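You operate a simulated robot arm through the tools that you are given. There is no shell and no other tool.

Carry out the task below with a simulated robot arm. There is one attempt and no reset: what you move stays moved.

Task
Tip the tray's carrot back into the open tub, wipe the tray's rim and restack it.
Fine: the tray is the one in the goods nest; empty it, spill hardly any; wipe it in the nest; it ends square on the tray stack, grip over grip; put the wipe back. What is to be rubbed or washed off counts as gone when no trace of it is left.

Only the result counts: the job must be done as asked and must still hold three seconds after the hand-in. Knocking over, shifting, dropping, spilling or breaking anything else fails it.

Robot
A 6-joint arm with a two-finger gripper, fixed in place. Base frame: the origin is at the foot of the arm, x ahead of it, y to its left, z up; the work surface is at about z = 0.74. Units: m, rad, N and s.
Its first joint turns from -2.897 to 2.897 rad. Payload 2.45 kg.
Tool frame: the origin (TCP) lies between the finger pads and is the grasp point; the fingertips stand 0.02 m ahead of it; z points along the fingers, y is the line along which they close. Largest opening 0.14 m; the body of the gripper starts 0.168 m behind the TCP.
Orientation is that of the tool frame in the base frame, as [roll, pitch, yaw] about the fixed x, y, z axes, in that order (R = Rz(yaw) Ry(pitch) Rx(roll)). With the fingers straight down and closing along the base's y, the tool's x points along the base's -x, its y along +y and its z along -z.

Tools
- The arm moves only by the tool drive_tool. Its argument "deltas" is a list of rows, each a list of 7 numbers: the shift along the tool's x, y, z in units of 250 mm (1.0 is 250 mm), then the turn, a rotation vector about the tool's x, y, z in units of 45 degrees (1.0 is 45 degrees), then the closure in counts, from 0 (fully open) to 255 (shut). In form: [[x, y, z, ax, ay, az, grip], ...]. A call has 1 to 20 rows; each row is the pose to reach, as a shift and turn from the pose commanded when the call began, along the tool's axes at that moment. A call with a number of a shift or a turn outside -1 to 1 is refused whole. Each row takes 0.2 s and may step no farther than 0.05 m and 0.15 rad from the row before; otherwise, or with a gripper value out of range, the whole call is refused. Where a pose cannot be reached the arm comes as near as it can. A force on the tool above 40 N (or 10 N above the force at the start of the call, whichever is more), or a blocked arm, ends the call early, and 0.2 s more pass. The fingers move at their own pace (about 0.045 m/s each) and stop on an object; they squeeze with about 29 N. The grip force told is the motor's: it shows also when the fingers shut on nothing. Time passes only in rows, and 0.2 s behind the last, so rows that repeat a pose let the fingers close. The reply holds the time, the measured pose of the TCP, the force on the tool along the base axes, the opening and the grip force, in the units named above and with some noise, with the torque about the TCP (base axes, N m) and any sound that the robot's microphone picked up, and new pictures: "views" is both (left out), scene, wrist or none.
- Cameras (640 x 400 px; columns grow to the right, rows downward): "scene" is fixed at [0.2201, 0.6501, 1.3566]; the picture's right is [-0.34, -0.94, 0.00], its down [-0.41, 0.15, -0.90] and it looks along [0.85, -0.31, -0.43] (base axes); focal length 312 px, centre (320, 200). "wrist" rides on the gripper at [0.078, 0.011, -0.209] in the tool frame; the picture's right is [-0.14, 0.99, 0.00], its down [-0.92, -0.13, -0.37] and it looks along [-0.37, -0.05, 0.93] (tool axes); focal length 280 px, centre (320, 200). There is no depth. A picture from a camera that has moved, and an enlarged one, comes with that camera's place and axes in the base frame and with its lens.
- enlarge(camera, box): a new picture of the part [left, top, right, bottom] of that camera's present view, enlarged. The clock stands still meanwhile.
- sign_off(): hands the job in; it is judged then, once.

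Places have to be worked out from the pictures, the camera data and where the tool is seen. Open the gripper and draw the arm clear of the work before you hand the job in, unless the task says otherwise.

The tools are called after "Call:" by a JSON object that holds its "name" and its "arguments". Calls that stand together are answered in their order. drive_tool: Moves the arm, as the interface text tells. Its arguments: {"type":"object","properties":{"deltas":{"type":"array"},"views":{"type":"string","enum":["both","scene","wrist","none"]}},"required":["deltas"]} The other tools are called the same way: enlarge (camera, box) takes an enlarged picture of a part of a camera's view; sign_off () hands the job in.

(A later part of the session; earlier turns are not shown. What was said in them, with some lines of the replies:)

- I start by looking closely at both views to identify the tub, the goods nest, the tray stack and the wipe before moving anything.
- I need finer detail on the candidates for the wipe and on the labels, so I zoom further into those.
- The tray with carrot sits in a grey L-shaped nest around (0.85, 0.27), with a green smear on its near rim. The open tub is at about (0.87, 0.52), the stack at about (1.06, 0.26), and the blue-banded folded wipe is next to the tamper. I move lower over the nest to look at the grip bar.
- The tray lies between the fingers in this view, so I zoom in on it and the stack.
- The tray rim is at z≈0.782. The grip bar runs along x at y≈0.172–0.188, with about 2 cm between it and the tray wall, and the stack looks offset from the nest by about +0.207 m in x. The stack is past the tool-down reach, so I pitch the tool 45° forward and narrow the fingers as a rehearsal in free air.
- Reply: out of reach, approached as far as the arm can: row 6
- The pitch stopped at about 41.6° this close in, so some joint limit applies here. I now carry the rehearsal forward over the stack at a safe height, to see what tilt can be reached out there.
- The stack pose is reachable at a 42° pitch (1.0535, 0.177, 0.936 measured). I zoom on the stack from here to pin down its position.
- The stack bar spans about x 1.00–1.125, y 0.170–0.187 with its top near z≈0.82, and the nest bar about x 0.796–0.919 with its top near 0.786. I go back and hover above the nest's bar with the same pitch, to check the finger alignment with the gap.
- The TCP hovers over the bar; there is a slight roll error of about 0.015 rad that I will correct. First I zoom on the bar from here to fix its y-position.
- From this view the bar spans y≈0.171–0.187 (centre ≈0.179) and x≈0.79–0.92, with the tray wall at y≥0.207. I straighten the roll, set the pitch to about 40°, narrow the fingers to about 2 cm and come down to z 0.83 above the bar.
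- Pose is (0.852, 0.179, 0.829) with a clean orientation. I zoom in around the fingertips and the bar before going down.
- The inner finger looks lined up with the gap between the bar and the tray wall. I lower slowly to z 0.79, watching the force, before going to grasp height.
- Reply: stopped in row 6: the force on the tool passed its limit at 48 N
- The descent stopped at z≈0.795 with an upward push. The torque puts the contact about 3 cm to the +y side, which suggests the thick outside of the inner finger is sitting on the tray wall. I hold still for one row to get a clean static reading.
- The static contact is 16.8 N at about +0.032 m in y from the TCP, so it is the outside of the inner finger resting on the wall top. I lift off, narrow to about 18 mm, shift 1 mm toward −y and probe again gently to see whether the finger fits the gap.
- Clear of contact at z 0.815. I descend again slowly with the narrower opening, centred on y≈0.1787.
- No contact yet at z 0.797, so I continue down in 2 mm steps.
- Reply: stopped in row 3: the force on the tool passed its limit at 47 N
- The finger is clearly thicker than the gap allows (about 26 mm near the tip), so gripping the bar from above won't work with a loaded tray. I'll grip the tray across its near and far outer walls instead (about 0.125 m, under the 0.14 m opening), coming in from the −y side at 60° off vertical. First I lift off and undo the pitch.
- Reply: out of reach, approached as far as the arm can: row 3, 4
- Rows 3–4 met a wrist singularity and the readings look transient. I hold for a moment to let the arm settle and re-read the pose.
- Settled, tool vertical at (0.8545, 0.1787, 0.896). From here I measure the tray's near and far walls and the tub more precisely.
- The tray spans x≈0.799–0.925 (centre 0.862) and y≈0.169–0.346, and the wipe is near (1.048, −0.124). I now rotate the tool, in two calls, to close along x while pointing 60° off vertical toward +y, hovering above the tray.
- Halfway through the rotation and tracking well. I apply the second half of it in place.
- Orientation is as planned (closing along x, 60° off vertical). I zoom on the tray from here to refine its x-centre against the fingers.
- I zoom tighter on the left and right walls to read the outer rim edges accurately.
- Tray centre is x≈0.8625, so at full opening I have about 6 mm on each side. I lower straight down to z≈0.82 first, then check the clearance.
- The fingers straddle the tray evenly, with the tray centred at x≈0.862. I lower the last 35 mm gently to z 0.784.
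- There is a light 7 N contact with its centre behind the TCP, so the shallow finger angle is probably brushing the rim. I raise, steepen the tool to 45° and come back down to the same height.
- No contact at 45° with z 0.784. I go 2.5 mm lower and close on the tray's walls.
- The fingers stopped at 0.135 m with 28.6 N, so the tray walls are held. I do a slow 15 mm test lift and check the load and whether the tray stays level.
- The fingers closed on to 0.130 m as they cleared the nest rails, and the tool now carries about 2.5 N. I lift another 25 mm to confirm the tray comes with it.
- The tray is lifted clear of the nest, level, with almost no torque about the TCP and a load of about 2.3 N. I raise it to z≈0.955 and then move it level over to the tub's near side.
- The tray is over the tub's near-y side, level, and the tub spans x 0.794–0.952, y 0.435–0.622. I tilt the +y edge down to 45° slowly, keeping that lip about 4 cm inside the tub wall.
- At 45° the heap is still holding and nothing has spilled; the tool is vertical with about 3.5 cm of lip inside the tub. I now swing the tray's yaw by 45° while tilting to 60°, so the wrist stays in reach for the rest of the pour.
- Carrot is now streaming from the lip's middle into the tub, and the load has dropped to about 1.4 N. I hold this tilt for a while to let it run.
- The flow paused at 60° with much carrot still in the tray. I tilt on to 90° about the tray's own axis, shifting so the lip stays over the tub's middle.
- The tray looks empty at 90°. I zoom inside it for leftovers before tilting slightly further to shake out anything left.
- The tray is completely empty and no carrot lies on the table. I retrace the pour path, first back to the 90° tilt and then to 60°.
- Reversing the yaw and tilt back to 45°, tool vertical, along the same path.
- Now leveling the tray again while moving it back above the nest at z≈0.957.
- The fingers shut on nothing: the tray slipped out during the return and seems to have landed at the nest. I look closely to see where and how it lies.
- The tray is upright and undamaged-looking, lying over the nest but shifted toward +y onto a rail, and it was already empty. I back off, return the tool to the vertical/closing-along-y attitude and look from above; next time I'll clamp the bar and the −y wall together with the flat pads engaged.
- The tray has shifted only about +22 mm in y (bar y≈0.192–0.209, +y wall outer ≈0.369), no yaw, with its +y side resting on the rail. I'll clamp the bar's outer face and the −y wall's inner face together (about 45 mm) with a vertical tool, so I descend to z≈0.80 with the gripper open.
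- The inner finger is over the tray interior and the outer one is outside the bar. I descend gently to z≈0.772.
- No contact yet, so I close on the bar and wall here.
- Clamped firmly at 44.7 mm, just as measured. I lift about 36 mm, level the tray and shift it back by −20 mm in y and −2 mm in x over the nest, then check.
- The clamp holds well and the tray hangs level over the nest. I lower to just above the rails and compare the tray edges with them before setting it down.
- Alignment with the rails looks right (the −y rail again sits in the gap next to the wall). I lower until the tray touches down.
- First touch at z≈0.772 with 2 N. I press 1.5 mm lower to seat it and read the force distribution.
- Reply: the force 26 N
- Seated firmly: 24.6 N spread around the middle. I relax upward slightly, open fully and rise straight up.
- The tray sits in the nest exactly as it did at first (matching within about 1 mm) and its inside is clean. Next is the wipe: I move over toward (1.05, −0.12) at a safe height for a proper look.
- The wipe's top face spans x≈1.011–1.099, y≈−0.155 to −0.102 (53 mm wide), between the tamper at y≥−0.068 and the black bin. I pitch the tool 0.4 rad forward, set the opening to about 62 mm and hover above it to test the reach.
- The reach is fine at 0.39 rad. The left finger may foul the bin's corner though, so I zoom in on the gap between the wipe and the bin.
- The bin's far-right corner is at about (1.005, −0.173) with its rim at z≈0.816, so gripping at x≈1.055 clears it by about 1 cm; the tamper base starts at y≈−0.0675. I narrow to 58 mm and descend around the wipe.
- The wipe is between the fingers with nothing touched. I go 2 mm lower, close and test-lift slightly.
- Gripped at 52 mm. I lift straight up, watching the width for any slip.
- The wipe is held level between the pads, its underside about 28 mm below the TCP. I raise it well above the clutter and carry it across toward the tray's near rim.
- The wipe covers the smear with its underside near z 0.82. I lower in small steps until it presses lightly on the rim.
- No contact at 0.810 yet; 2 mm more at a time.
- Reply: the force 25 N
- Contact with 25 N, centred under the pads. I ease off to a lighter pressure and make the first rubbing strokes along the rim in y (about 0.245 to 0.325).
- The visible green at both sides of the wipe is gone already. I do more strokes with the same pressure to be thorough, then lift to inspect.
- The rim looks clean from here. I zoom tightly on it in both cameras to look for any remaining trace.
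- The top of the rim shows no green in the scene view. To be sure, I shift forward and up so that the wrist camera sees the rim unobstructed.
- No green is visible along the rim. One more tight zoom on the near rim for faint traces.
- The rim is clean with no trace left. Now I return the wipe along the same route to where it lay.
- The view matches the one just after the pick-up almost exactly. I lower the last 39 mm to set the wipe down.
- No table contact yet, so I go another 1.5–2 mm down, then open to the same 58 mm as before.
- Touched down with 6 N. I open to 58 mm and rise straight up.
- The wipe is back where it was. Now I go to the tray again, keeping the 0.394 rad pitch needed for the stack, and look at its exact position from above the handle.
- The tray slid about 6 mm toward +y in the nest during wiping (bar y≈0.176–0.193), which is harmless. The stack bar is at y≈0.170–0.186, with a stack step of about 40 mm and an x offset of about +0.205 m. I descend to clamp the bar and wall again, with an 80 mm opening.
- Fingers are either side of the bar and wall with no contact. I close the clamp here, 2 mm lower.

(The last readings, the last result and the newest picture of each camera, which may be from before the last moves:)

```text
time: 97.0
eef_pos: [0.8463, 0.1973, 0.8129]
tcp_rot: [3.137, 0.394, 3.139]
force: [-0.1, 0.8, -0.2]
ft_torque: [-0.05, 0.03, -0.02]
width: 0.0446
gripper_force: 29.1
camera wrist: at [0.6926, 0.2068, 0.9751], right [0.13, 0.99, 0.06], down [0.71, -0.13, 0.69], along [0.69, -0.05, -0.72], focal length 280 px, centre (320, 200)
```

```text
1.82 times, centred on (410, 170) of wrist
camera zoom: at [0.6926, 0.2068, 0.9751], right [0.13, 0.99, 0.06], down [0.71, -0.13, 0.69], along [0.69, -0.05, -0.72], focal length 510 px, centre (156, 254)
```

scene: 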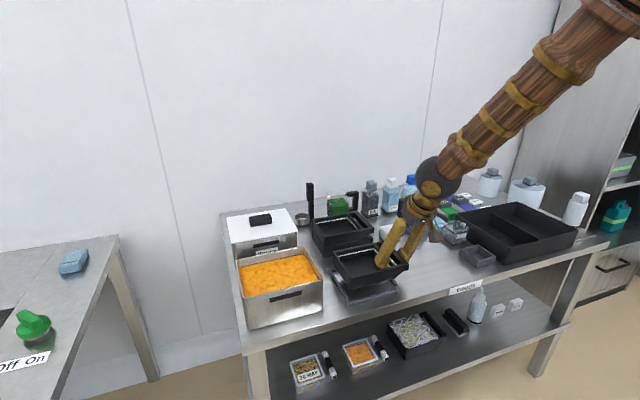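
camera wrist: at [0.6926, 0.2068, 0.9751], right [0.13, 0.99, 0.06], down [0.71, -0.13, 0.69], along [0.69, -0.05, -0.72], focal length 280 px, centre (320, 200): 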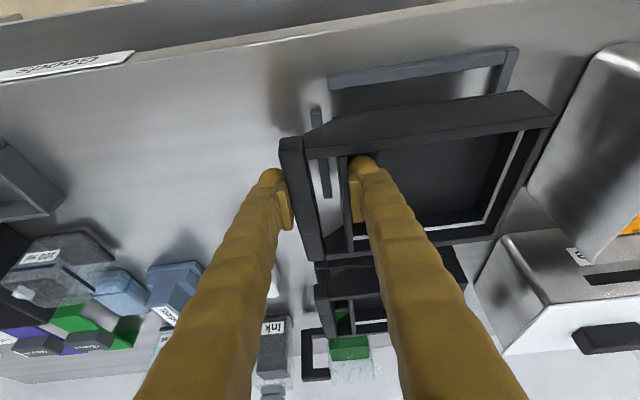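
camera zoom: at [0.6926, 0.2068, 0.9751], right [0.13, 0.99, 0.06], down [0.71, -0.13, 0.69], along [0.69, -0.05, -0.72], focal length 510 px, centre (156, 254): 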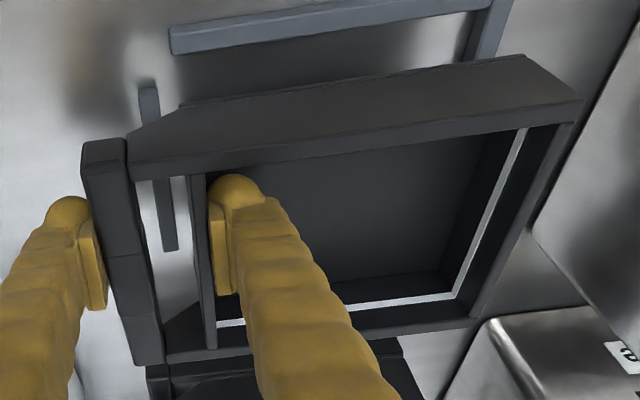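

Clamped steadily at 44.6 mm and level. I raise the tray to z≈0.93 and carry it forward over the stack, stopping about 2 cm short in x for a look.

Call:
{"name": "drive_tool", "arguments": {"deltas": [[-0.04, 0, -0.1, 0, 0, 0, 255], [-0.085, 0, -0.21, 0, 0, 0, 255], [-0.13, 0, -0.32, 0, 0, 0, 255], [-0.1797, 0, -0.432, 0, 0, 0, 255], [-0.28, -0.004, -0.39, 0, 0, 0, 255], [-0.4, -0.009, -0.34, 0, 0, 0, 255], [-0.52, -0.014, -0.29, 0, 0, 0, 255], [-0.64, -0.02, -0.24, 0, 0, 0, 255], [-0.76, -0.025, -0.19, 0, 0, 0, 255], [-0.863, -0.0272, -0.148, 0, 0, 0, 255], [-0.863, -0.0272, -0.148, 0, 0, 0, 255]], "views": "both"}}

Call:
{"name": "enlarge", "arguments": {"camera": "scene", "box": [290, 160, 430, 270]}}

Call:
{"name": "enlarge", "arguments": {"camera": "wrist", "box": [240, 40, 560, 280]}}

```text
time: 99.4
eef_pos: [1.0316, 0.189, 0.9294]
tcp_rot: [3.136, 0.394, 3.136]
force: [0.0, -0.5, -0.8]
ft_torque: [-0.05, -0.01, 0.0]
width: 0.0447
gripper_force: 29.1
camera wrist: at [0.8782, 0.1993, 1.0926], right [0.13, 0.99, 0.06], down [0.71, -0.13, 0.69], along [0.69, -0.05, -0.72], focal length 280 px, centre (320, 200)
```

scene: 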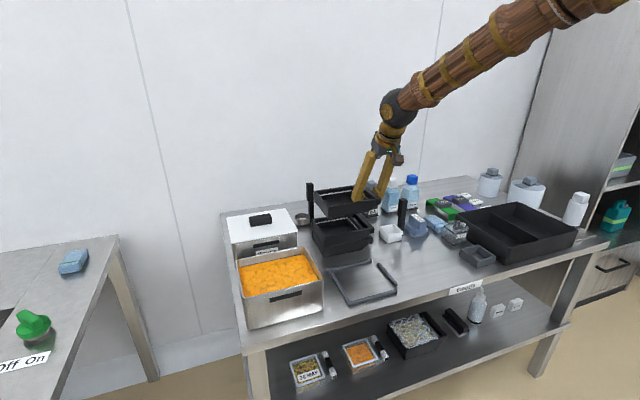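
wrist: 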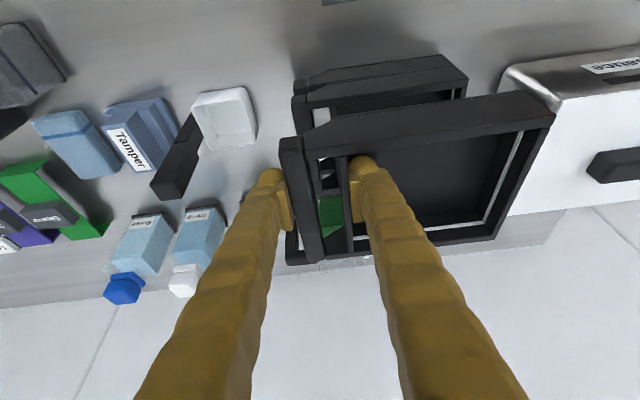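

```text
3.64 times, centred on (360, 215) of scene
camera zoom: at [0.2201, 0.6501, 1.3566], right [-0.34, -0.94, 0.0], down [-0.41, 0.15, -0.9], along [0.85, -0.31, -0.43], focal length 1136 px, centre (174, 146)
```

zoom: 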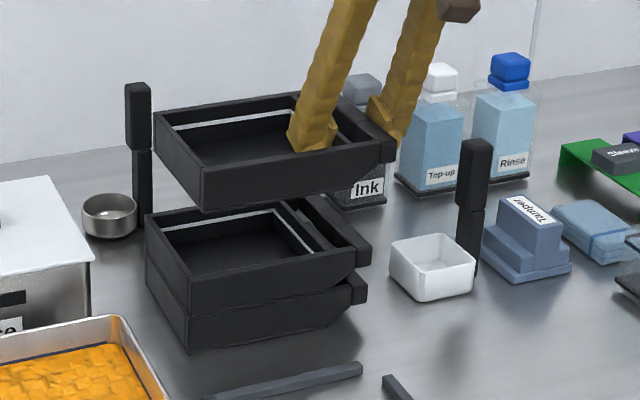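

```text
1.67 times, centred on (400, 160) of wrist
camera zoom: at [0.8782, 0.1993, 1.0926], right [0.13, 0.99, 0.06], down [0.71, -0.13, 0.69], along [0.69, -0.05, -0.72], focal length 467 px, centre (187, 267)
```

zoom: 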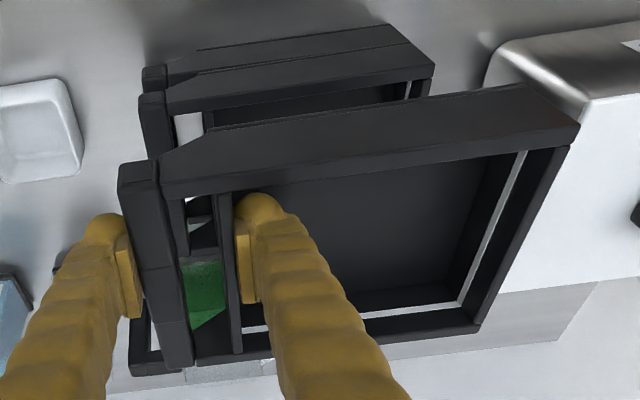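

The tray hangs level above the stack. I zoom in more on the tray and stack corners in the scene view to work out the remaining offset accurately.

Call:
{"name": "enlarge", "arguments": {"camera": "scene", "box": [305, 185, 365, 260]}}

Call:
{"name": "enlarge", "arguments": {"camera": "scene", "box": [345, 180, 405, 260]}}

```text
5.33 times, centred on (335, 222) of scene
camera zoom: at [0.2201, 0.6501, 1.3566], right [-0.34, -0.94, 0.0], down [-0.41, 0.15, -0.9], along [0.85, -0.31, -0.43], focal length 1666 px, centre (240, 80)
```

zoom: 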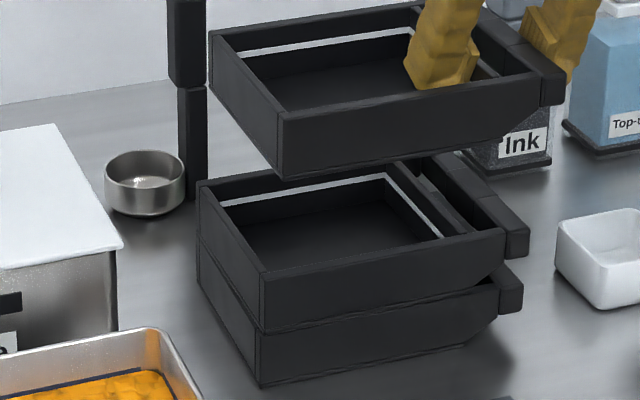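

```text
5.00 times, centred on (375, 220) of scene
camera zoom: at [0.2201, 0.6501, 1.3566], right [-0.34, -0.94, 0.0], down [-0.41, 0.15, -0.9], along [0.85, -0.31, -0.43], focal length 1562 px, centre (45, 100)
```

zoom: 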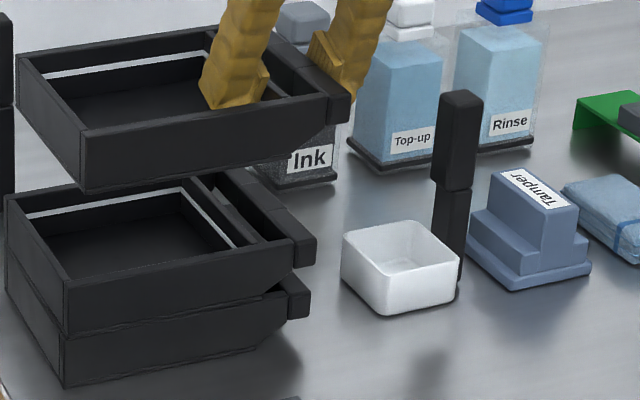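

Several corner comparisons agree: the tray needs about +25 mm in x and +1 mm in y, and the stack rim is about 40 mm per tray. I move forward by that, then lower to about 2 cm above the stack for another check.

Call:
{"name": "drive_tool", "arguments": {"deltas": [[-0.046, 0.002, 0.019, 0, 0, 0, 255], [-0.0923, 0.004, 0.0384, 0, 0, 0, 255], [-0.065, 0.004, 0.105, 0, 0, 0, 255], [-0.035, 0.004, 0.177, 0, 0, 0, 255], [-0.001, 0.004, 0.2578, 0, 0, 0, 255], [-0.001, 0.004, 0.2578, 0, 0, 0, 255]], "views": "both"}}

Call:
{"name": "enlarge", "arguments": {"camera": "scene", "box": [305, 195, 385, 260]}}

Call:
{"name": "enlarge", "arguments": {"camera": "wrist", "box": [260, 60, 560, 280]}}

```text
time: 100.8
eef_pos: [1.0557, 0.1902, 0.8701]
tcp_rot: [3.138, 0.394, 3.138]
force: [-0.5, 0.4, -0.7]
ft_torque: [-0.04, -0.03, -0.03]
width: 0.0447
gripper_force: 29.2
camera wrist: at [0.9024, 0.2001, 1.0329], right [0.13, 0.99, 0.06], down [0.71, -0.13, 0.69], along [0.69, -0.05, -0.72], focal length 280 px, centre (320, 200)
```

scene: 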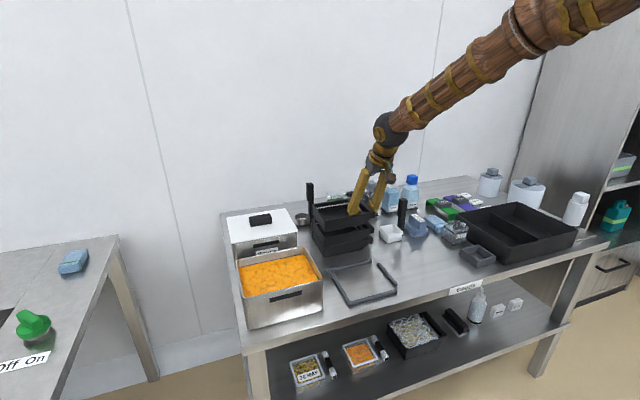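
wrist: 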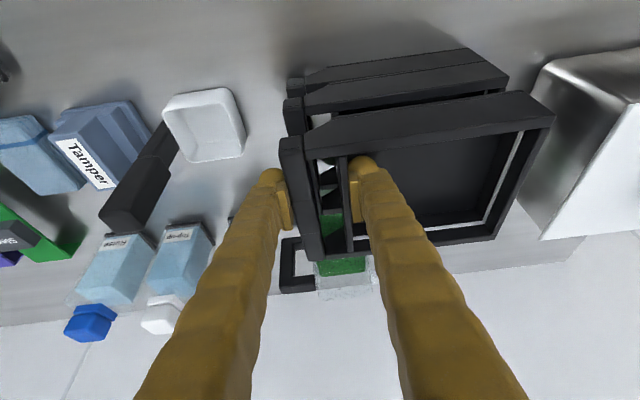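

```text
6.15 times, centred on (345, 228) of scene
camera zoom: at [0.2201, 0.6501, 1.3566], right [-0.34, -0.94, 0.0], down [-0.41, 0.15, -0.9], along [0.85, -0.31, -0.43], focal length 1922 px, centre (166, 31)
```

zoom: 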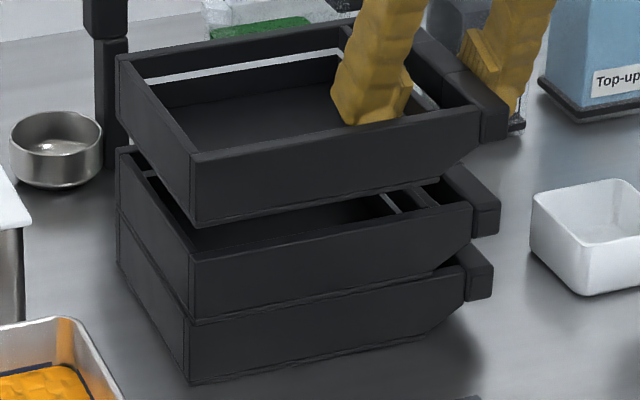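

```text
1.82 times, centred on (410, 170) of wrist
camera zoom: at [0.9024, 0.2001, 1.0329], right [0.13, 0.99, 0.06], down [0.71, -0.13, 0.69], along [0.69, -0.05, -0.72], focal length 510 px, centre (156, 254)
```

zoom: 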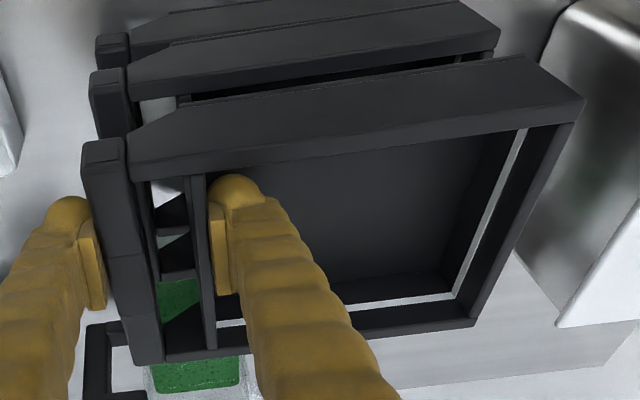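

The scene and wrist estimates differ by several millimetres, so I zoom in closer on matching features of the held tray and the stack in both cameras.

Call:
{"name": "enlarge", "arguments": {"camera": "wrist", "box": [460, 40, 580, 130]}}

Call:
{"name": "enlarge", "arguments": {"camera": "wrist", "box": [270, 60, 370, 170]}}

Call:
{"name": "enlarge", "arguments": {"camera": "scene", "box": [325, 220, 365, 260]}}

Call:
{"name": "enlarge", "arguments": {"camera": "scene", "box": [360, 210, 390, 250]}}

```text
4.44 times, centred on (520, 85) of wrist
camera zoom: at [0.9024, 0.2001, 1.0329], right [0.13, 0.99, 0.06], down [0.71, -0.13, 0.69], along [0.69, -0.05, -0.72], focal length 1246 px, centre (-569, 711)
```

zoom: 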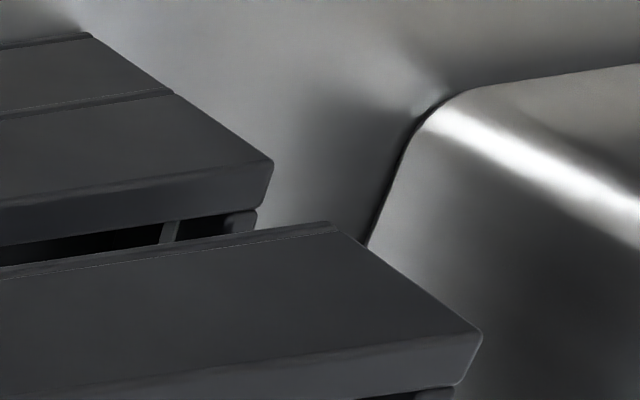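

```text
3.64 times, centred on (320, 115) of wrist
camera zoom: at [0.9024, 0.2001, 1.0329], right [0.13, 0.99, 0.06], down [0.71, -0.13, 0.69], along [0.69, -0.05, -0.72], focal length 1020 px, centre (320, 509)
```

zoom: 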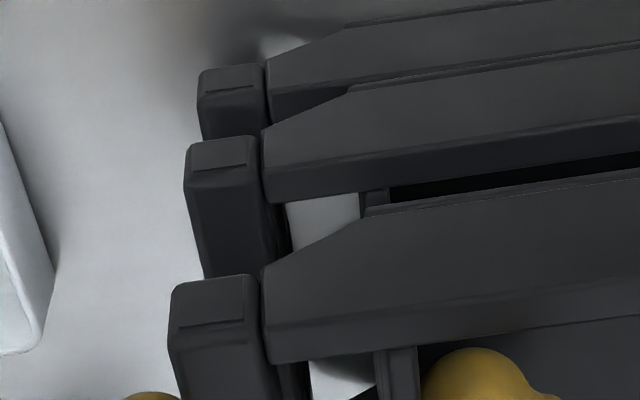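

```text
10.00 times, centred on (345, 240) of scene
camera zoom: at [0.2201, 0.6501, 1.3566], right [-0.34, -0.94, 0.0], down [-0.41, 0.15, -0.9], along [0.85, -0.31, -0.43], focal length 3123 px, centre (70, -200)
```

zoom: 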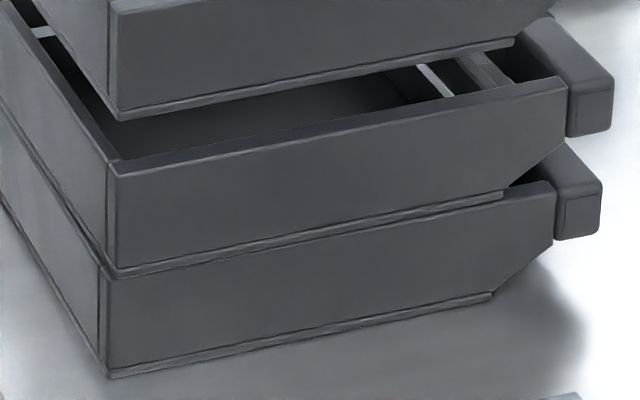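

```text
10.00 times, centred on (375, 230) of scene
camera zoom: at [0.2201, 0.6501, 1.3566], right [-0.34, -0.94, 0.0], down [-0.41, 0.15, -0.9], along [0.85, -0.31, -0.43], focal length 3123 px, centre (-230, -100)
```

zoom: 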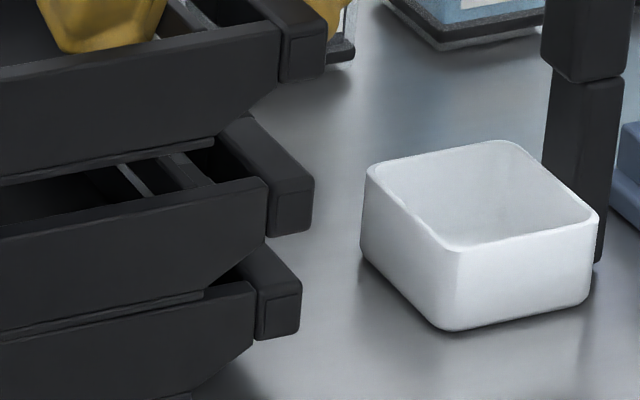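

With careful corner picking both cameras now agree: the tray is aligned in x within 1 mm and needs about +1 mm in y. I apply that and lower to about 3 mm above the stack, then on until it touches.

Call:
{"name": "drive_tool", "arguments": {"deltas": [[0.008, 0.002, 0.019, 0, 0, 0, 255], [0.016, 0.004, 0.038, 0, 0, 0, 255], [0.0238, 0.005, 0.0573, 0, 0, 0, 255], [0.0238, 0.005, 0.0573, 0, 0, 0, 255]], "views": "none"}}

Call:
{"name": "drive_tool", "arguments": {"deltas": [[0.002, 0, 0.005, 0, 0, 0, 255], [0.0035, 0, 0.009, 0, 0, 0, 255], [0.0035, 0, 0.009, 0, 0, 0, 255]], "views": "both"}}

Call:
{"name": "enlarge", "arguments": {"camera": "scene", "box": [300, 195, 390, 260]}}

```text
time: 101.8
eef_pos: [1.0551, 0.1931, 0.8546]
tcp_rot: [3.138, 0.391, 3.138]
force: [0.2, 0.0, -1.2]
ft_torque: [-0.06, 0.05, 0.0]
width: 0.0445
gripper_force: 28.8
```

```text
time: 102.6
eef_pos: [1.0572, 0.1925, 0.8515]
tcp_rot: [3.137, 0.395, 3.138]
force: [1.0, 0.7, -1.3]
ft_torque: [-0.05, 0.02, -0.02]
width: 0.0449
gripper_force: 28.5
camera wrist: at [0.9026, 0.2017, 1.0152], right [0.13, 0.99, 0.06], down [0.71, -0.13, 0.69], along [0.69, -0.05, -0.72], focal length 280 px, centre (320, 200)
```

scene: 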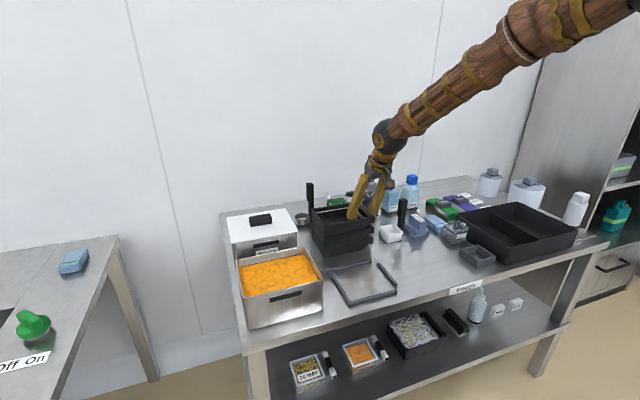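
wrist: 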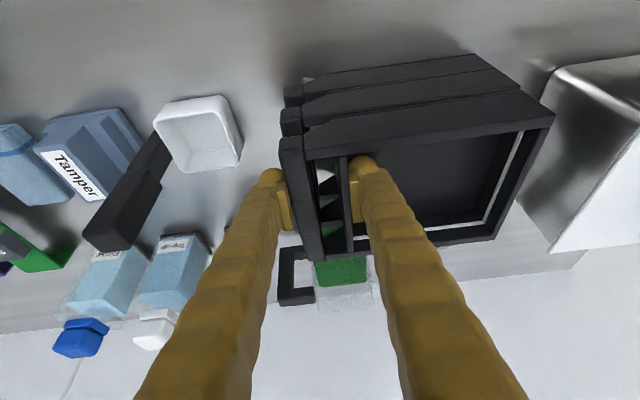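

```text
6.15 times, centred on (345, 228) of scene
camera zoom: at [0.2201, 0.6501, 1.3566], right [-0.34, -0.94, 0.0], down [-0.41, 0.15, -0.9], along [0.85, -0.31, -0.43], focal length 1922 px, centre (166, 31)
```

zoom: 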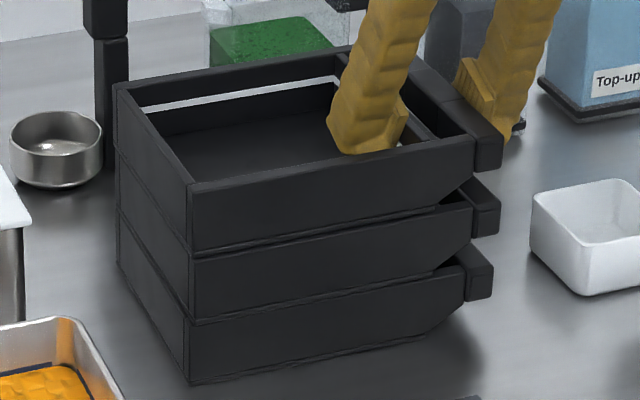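

Almost down, still no contact force. A close zoom on the corners to verify alignment before the final touch.

Call:
{"name": "enlarge", "arguments": {"camera": "scene", "box": [325, 220, 365, 260]}}

Call:
{"name": "enlarge", "arguments": {"camera": "scene", "box": [360, 210, 390, 250]}}

Call:
{"name": "enlarge", "arguments": {"camera": "scene", "box": [305, 205, 345, 245]}}

Call:
{"name": "enlarge", "arguments": {"camera": "wrist", "box": [270, 40, 560, 180]}}

```text
10.00 times, centred on (345, 240) of scene
camera zoom: at [0.2201, 0.6501, 1.3566], right [-0.34, -0.94, 0.0], down [-0.41, 0.15, -0.9], along [0.85, -0.31, -0.43], focal length 3123 px, centre (70, -200)
```

zoom: 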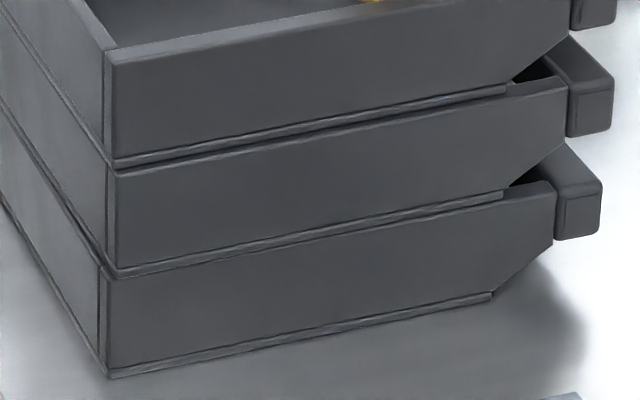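

```text
10.00 times, centred on (375, 230) of scene
camera zoom: at [0.2201, 0.6501, 1.3566], right [-0.34, -0.94, 0.0], down [-0.41, 0.15, -0.9], along [0.85, -0.31, -0.43], focal length 3123 px, centre (-230, -100)
```

zoom: 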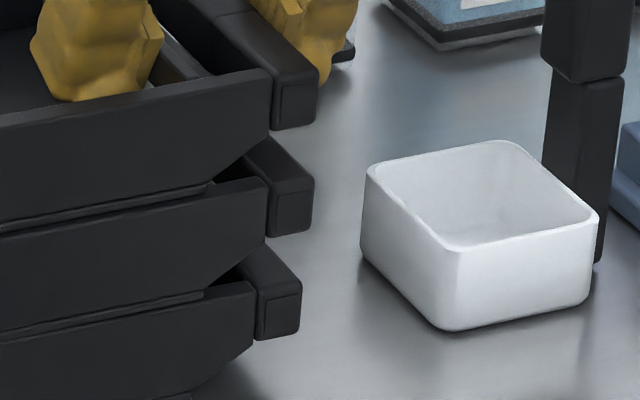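

```text
10.00 times, centred on (325, 225) of scene
camera zoom: at [0.2201, 0.6501, 1.3566], right [-0.34, -0.94, 0.0], down [-0.41, 0.15, -0.9], along [0.85, -0.31, -0.43], focal length 3123 px, centre (270, -50)
```

zoom: 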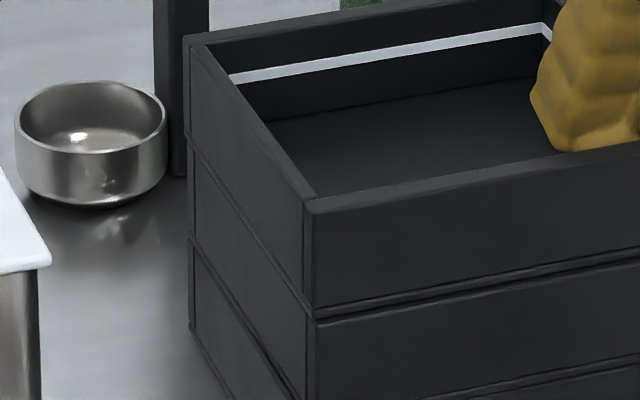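

```text
2.21 times, centred on (415, 110) of wrist
camera zoom: at [0.9026, 0.2017, 1.0152], right [0.13, 0.99, 0.06], down [0.71, -0.13, 0.69], along [0.69, -0.05, -0.72], focal length 619 px, centre (110, 399)
```

zoom: 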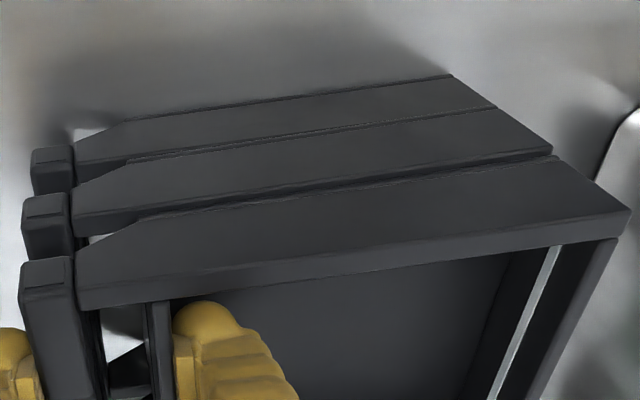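

Edges line up within about 2 mm; I pull back 1.5 mm in x and lower the last couple of millimetres to contact.

Call:
{"name": "drive_tool", "arguments": {"deltas": [[0.0055, 0, -0.0023, 0, 0, 0, 255], [0.007, 0, 0.0014, 0, 0, 0, 255], [0.0086, 0, 0.0051, 0, 0, 0, 255], [0.0086, 0, 0.0051, 0, 0, 0, 255]], "views": "none"}}

```text
time: 103.6
eef_pos: [1.0559, 0.1928, 0.8524]
tcp_rot: [3.137, 0.397, 3.139]
force: [-1.7, -2.3, 15.7]
ft_torque: [0.23, 0.08, 0.05]
width: 0.0447
gripper_force: 28.4
```

Seated with 15.7 N and the same contact pattern as in the nest, so it is flush. I relax the pressure, open to 80 mm and rise straight up.

Call:
{"name": "drive_tool", "arguments": {"deltas": [[-0.002, 0, -0.005, 0, 0, 0, 255], [-0.003, 0, -0.0074, 0, 0, 0, 200], [-0.003, 0, -0.0074, 0, 0, 0, 150], [-0.003, 0, -0.0074, 0, 0, 0, 109], [-0.003, 0, -0.0074, 0, 0, 0, 109], [-0.02, 0, -0.05, 0, 0, 0, 109], [-0.06, 0, -0.14, 0, 0, 0, 109], [-0.12, 0, -0.28, 0, 0, 0, 109], [-0.2, 0, -0.46, 0, 0, 0, 109]], "views": "both"}}

Call:
{"name": "enlarge", "arguments": {"camera": "scene", "box": [300, 195, 390, 260]}}

Call:
{"name": "enlarge", "arguments": {"camera": "wrist", "box": [270, 20, 560, 200]}}

```text
time: 105.6
eef_pos: [1.0555, 0.193, 0.9755]
tcp_rot: [3.137, 0.394, 3.138]
force: [-0.7, -1.0, -0.1]
ft_torque: [-0.02, 0.03, 0.01]
width: 0.0803
gripper_force: 0.1
camera wrist: at [0.9027, 0.2019, 1.1385], right [0.13, 0.99, 0.06], down [0.71, -0.13, 0.69], along [0.69, -0.05, -0.72], focal length 280 px, centre (320, 200)
```

scene: 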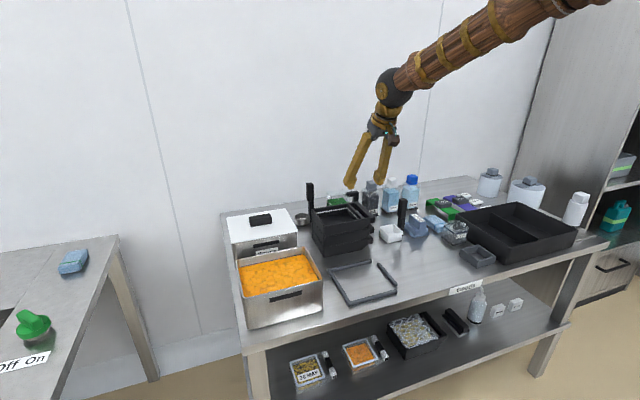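
wrist: 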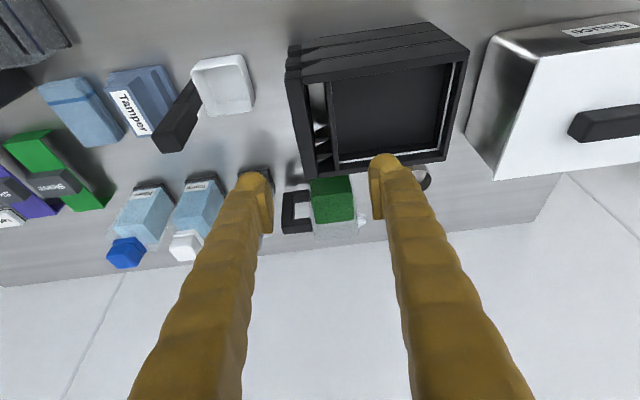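

```text
6.15 times, centred on (345, 228) of scene
camera zoom: at [0.2201, 0.6501, 1.3566], right [-0.34, -0.94, 0.0], down [-0.41, 0.15, -0.9], along [0.85, -0.31, -0.43], focal length 1922 px, centre (166, 31)
```

zoom: 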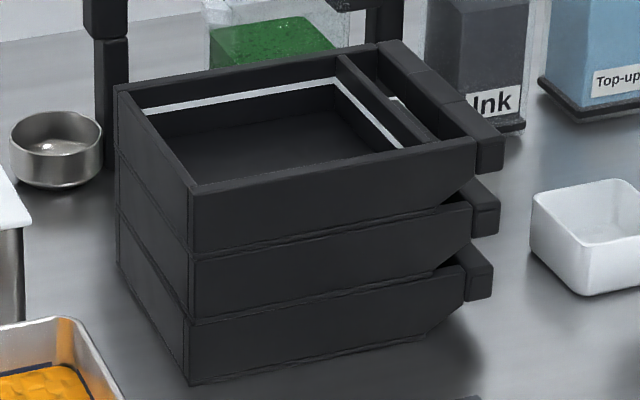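

```text
2.21 times, centred on (415, 110) of wrist
camera zoom: at [0.9027, 0.2019, 1.1385], right [0.13, 0.99, 0.06], down [0.71, -0.13, 0.69], along [0.69, -0.05, -0.72], focal length 619 px, centre (110, 399)
```

zoom: 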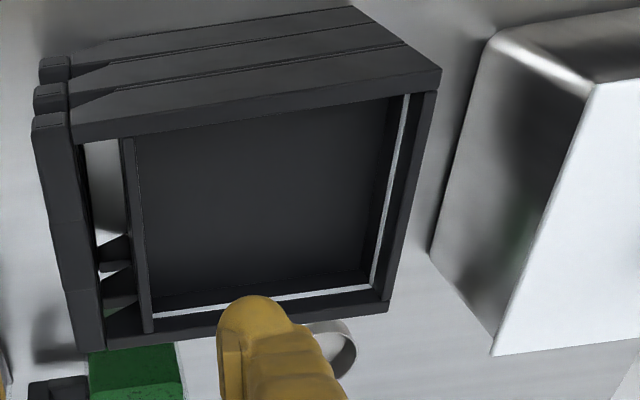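

The tray sits square on the stack, grip over grip. I check the alignment at high zoom and inspect the rest of the table.

Call:
{"name": "enlarge", "arguments": {"camera": "scene", "box": [325, 215, 385, 260]}}

Call:
{"name": "enlarge", "arguments": {"camera": "scene", "box": [220, 220, 420, 330]}}

Call:
{"name": "enlarge", "arguments": {"camera": "scene", "box": [380, 165, 620, 310]}}

Call:
{"name": "enlarge", "arguments": {"camera": "wrist", "box": [270, 15, 390, 105]}}

```text
8.89 times, centred on (355, 238) of scene
camera zoom: at [0.2201, 0.6501, 1.3566], right [-0.34, -0.94, 0.0], down [-0.41, 0.15, -0.9], along [0.85, -0.31, -0.43], focal length 2776 px, centre (9, -133)
```

zoom: 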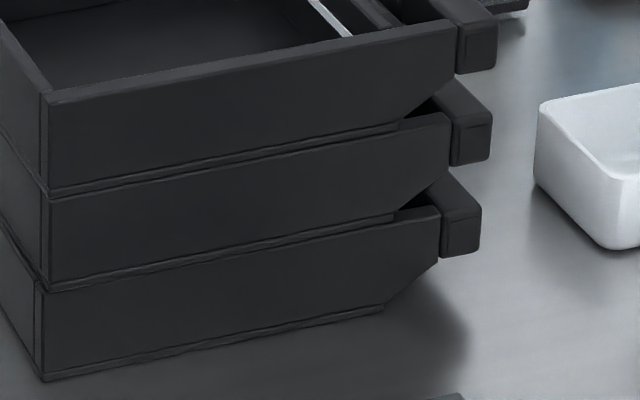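

```text
3.20 times, centred on (320, 275) of scene
camera zoom: at [0.2201, 0.6501, 1.3566], right [-0.34, -0.94, 0.0], down [-0.41, 0.15, -0.9], along [0.85, -0.31, -0.43], focal length 1000 px, centre (320, -40)
```

zoom: 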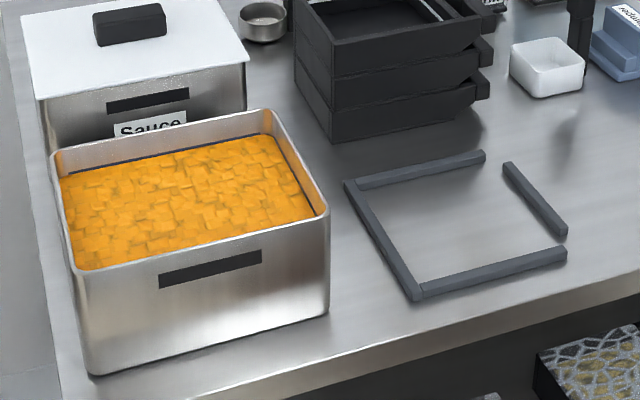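

```text
2.67 times, centred on (500, 238) of scene
camera zoom: at [0.2201, 0.6501, 1.3566], right [-0.34, -0.94, 0.0], down [-0.41, 0.15, -0.9], along [0.85, -0.31, -0.43], focal length 833 px, centre (-160, 100)
```

zoom: 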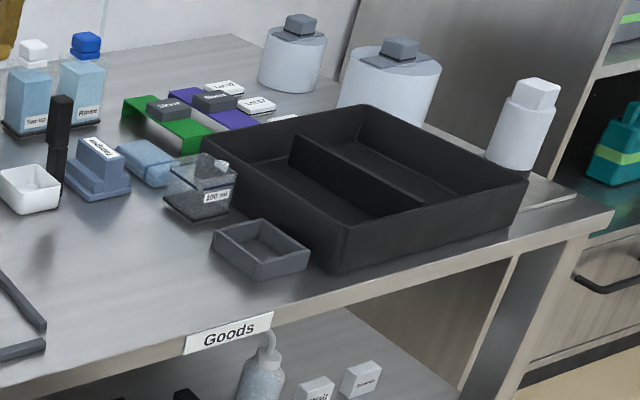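

```text
4.44 times, centred on (330, 60) of wrist
camera zoom: at [0.9027, 0.2019, 1.1385], right [0.13, 0.99, 0.06], down [0.71, -0.13, 0.69], along [0.69, -0.05, -0.72], focal length 1246 px, centre (276, 822)
```

zoom: 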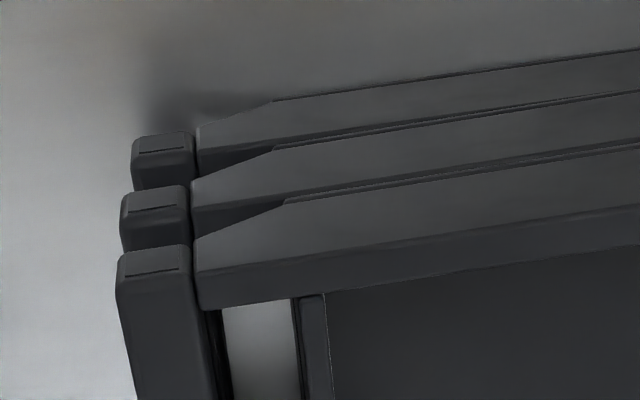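

The stack is aligned, the nest is empty, the wipe is in place, and the table shows no spilled carrot or moved items. I open the gripper fully and draw the arm up and back, clear of the work.

Call:
{"name": "drive_tool", "arguments": {"deltas": [[-0.02, 0, -0.1, 0, 0, 0, 109], [0.08, -0.03, -0.24, 0, 0, 0, 80], [0.2, -0.06, -0.39, 0, 0, 0, 40], [0.32, -0.09, -0.54, 0, 0, 0, 0], [0.44, -0.12, -0.69, 0, 0, 0, 0], [0.56, -0.16, -0.83, 0, 0, 0, 0], [0.678, -0.2, -0.975, 0, 0, 0, 0], [0.678, -0.2, -0.975, 0, 0, 0, 0]], "views": "both"}}

Call:
{"name": "enlarge", "arguments": {"camera": "wrist", "box": [230, 60, 430, 220]}}

Call:
{"name": "enlarge", "arguments": {"camera": "scene", "box": [220, 170, 460, 330]}}

```text
time: 107.4
eef_pos: [0.807, 0.1412, 1.1348]
tcp_rot: [3.137, 0.394, 3.139]
force: [-0.4, -0.1, -0.7]
ft_torque: [0.01, 0.02, 0.02]
width: 0.14
gripper_force: 0.1
camera wrist: at [0.6523, 0.1504, 1.2978], right [0.13, 0.99, 0.06], down [0.71, -0.13, 0.69], along [0.69, -0.05, -0.72], focal length 280 px, centre (320, 200)
```

scene: 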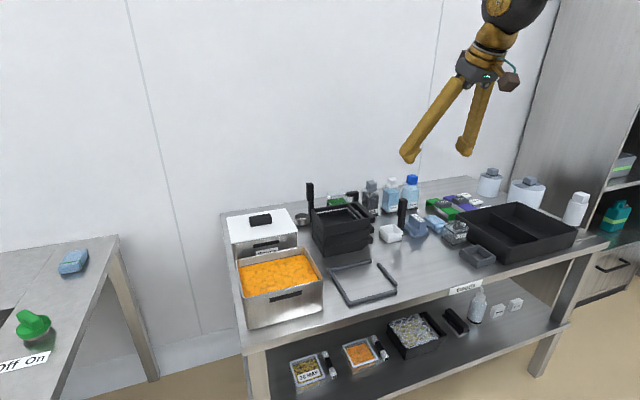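
wrist: 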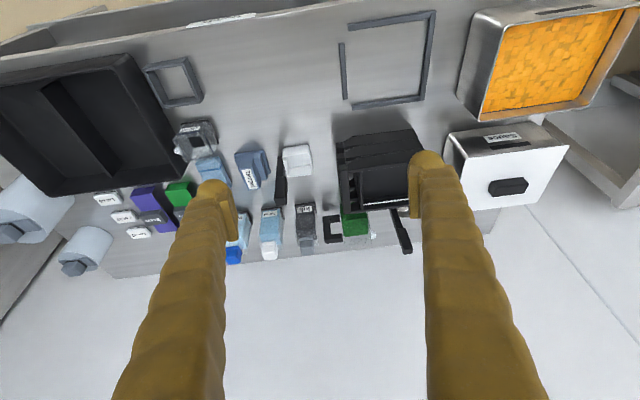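

```text
2.50 times, centred on (330, 140) of wrist
camera zoom: at [0.6523, 0.1504, 1.2978], right [0.13, 0.99, 0.06], down [0.71, -0.13, 0.69], along [0.69, -0.05, -0.72], focal length 701 px, centre (295, 350)
```

zoom: 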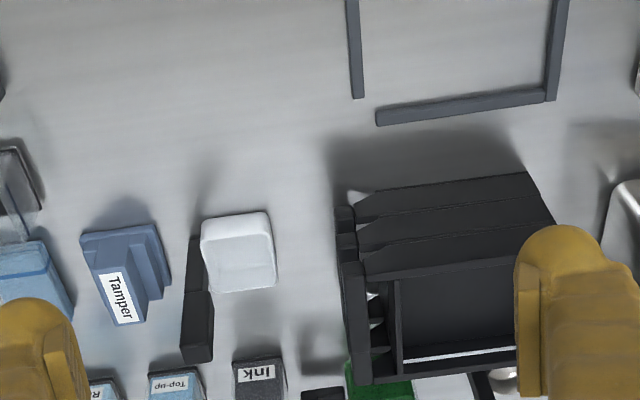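

```text
2.50 times, centred on (340, 250) of scene
camera zoom: at [0.2201, 0.6501, 1.3566], right [-0.34, -0.94, 0.0], down [-0.41, 0.15, -0.9], along [0.85, -0.31, -0.43], focal length 781 px, centre (270, 75)
```

zoom: 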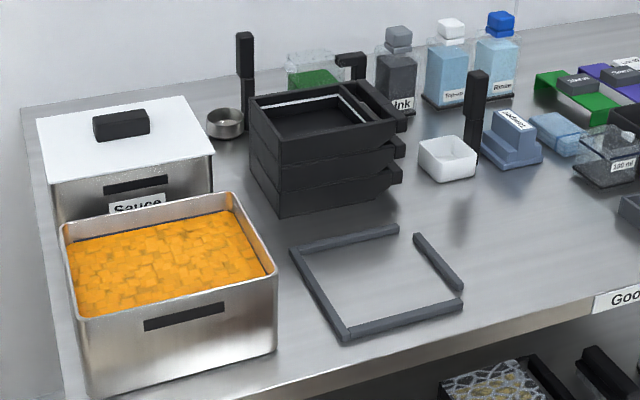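

The carrot is in the tub, the rim is clean and the tray is restacked squarely with grip over grip. The wipe is back, nothing else has moved, and the arm is clear with the gripper open, so I hand the job in.

One thing to report: the empty tray slipped from the gripper on the way back to the nest. I picked it up and set it in the nest properly before wiping.

Call:
{"name": "sign_off", "arguments": {}}

```text
The job is handed in.
```

I've handed the job in: the tray is empty, wiped and back on the stack. I dropped the empty tray once along the way.

- **Carrot:** it all went back into the open tub. The tray was empty afterwards, and I saw no carrot on the table.
- **Rim:** I wiped off the green smear with the tray in the nest. Close-up pictures from both cameras showed no trace left on the top of the rim. After the wipe I could not see the inner face of that wall. In the pictures taken while pouring, the smear was only on top.
- **Stack:** the tray sits square on the other two, grip over grip, within about 2 mm by the pictures.
- **Wipe:** it is back where it lay, within about 2 mm.
- **The drop:** on the way back from the tub, the emptied tray slipped out of the gripper, probably from some height. It landed upright, partly on a nest rail and about 2 cm out of place. I gripped it again across the handle and wall and set it properly in the nest before wiping. I saw no damage, and nothing else had moved.

The gripper is open and the arm is clear of the work.
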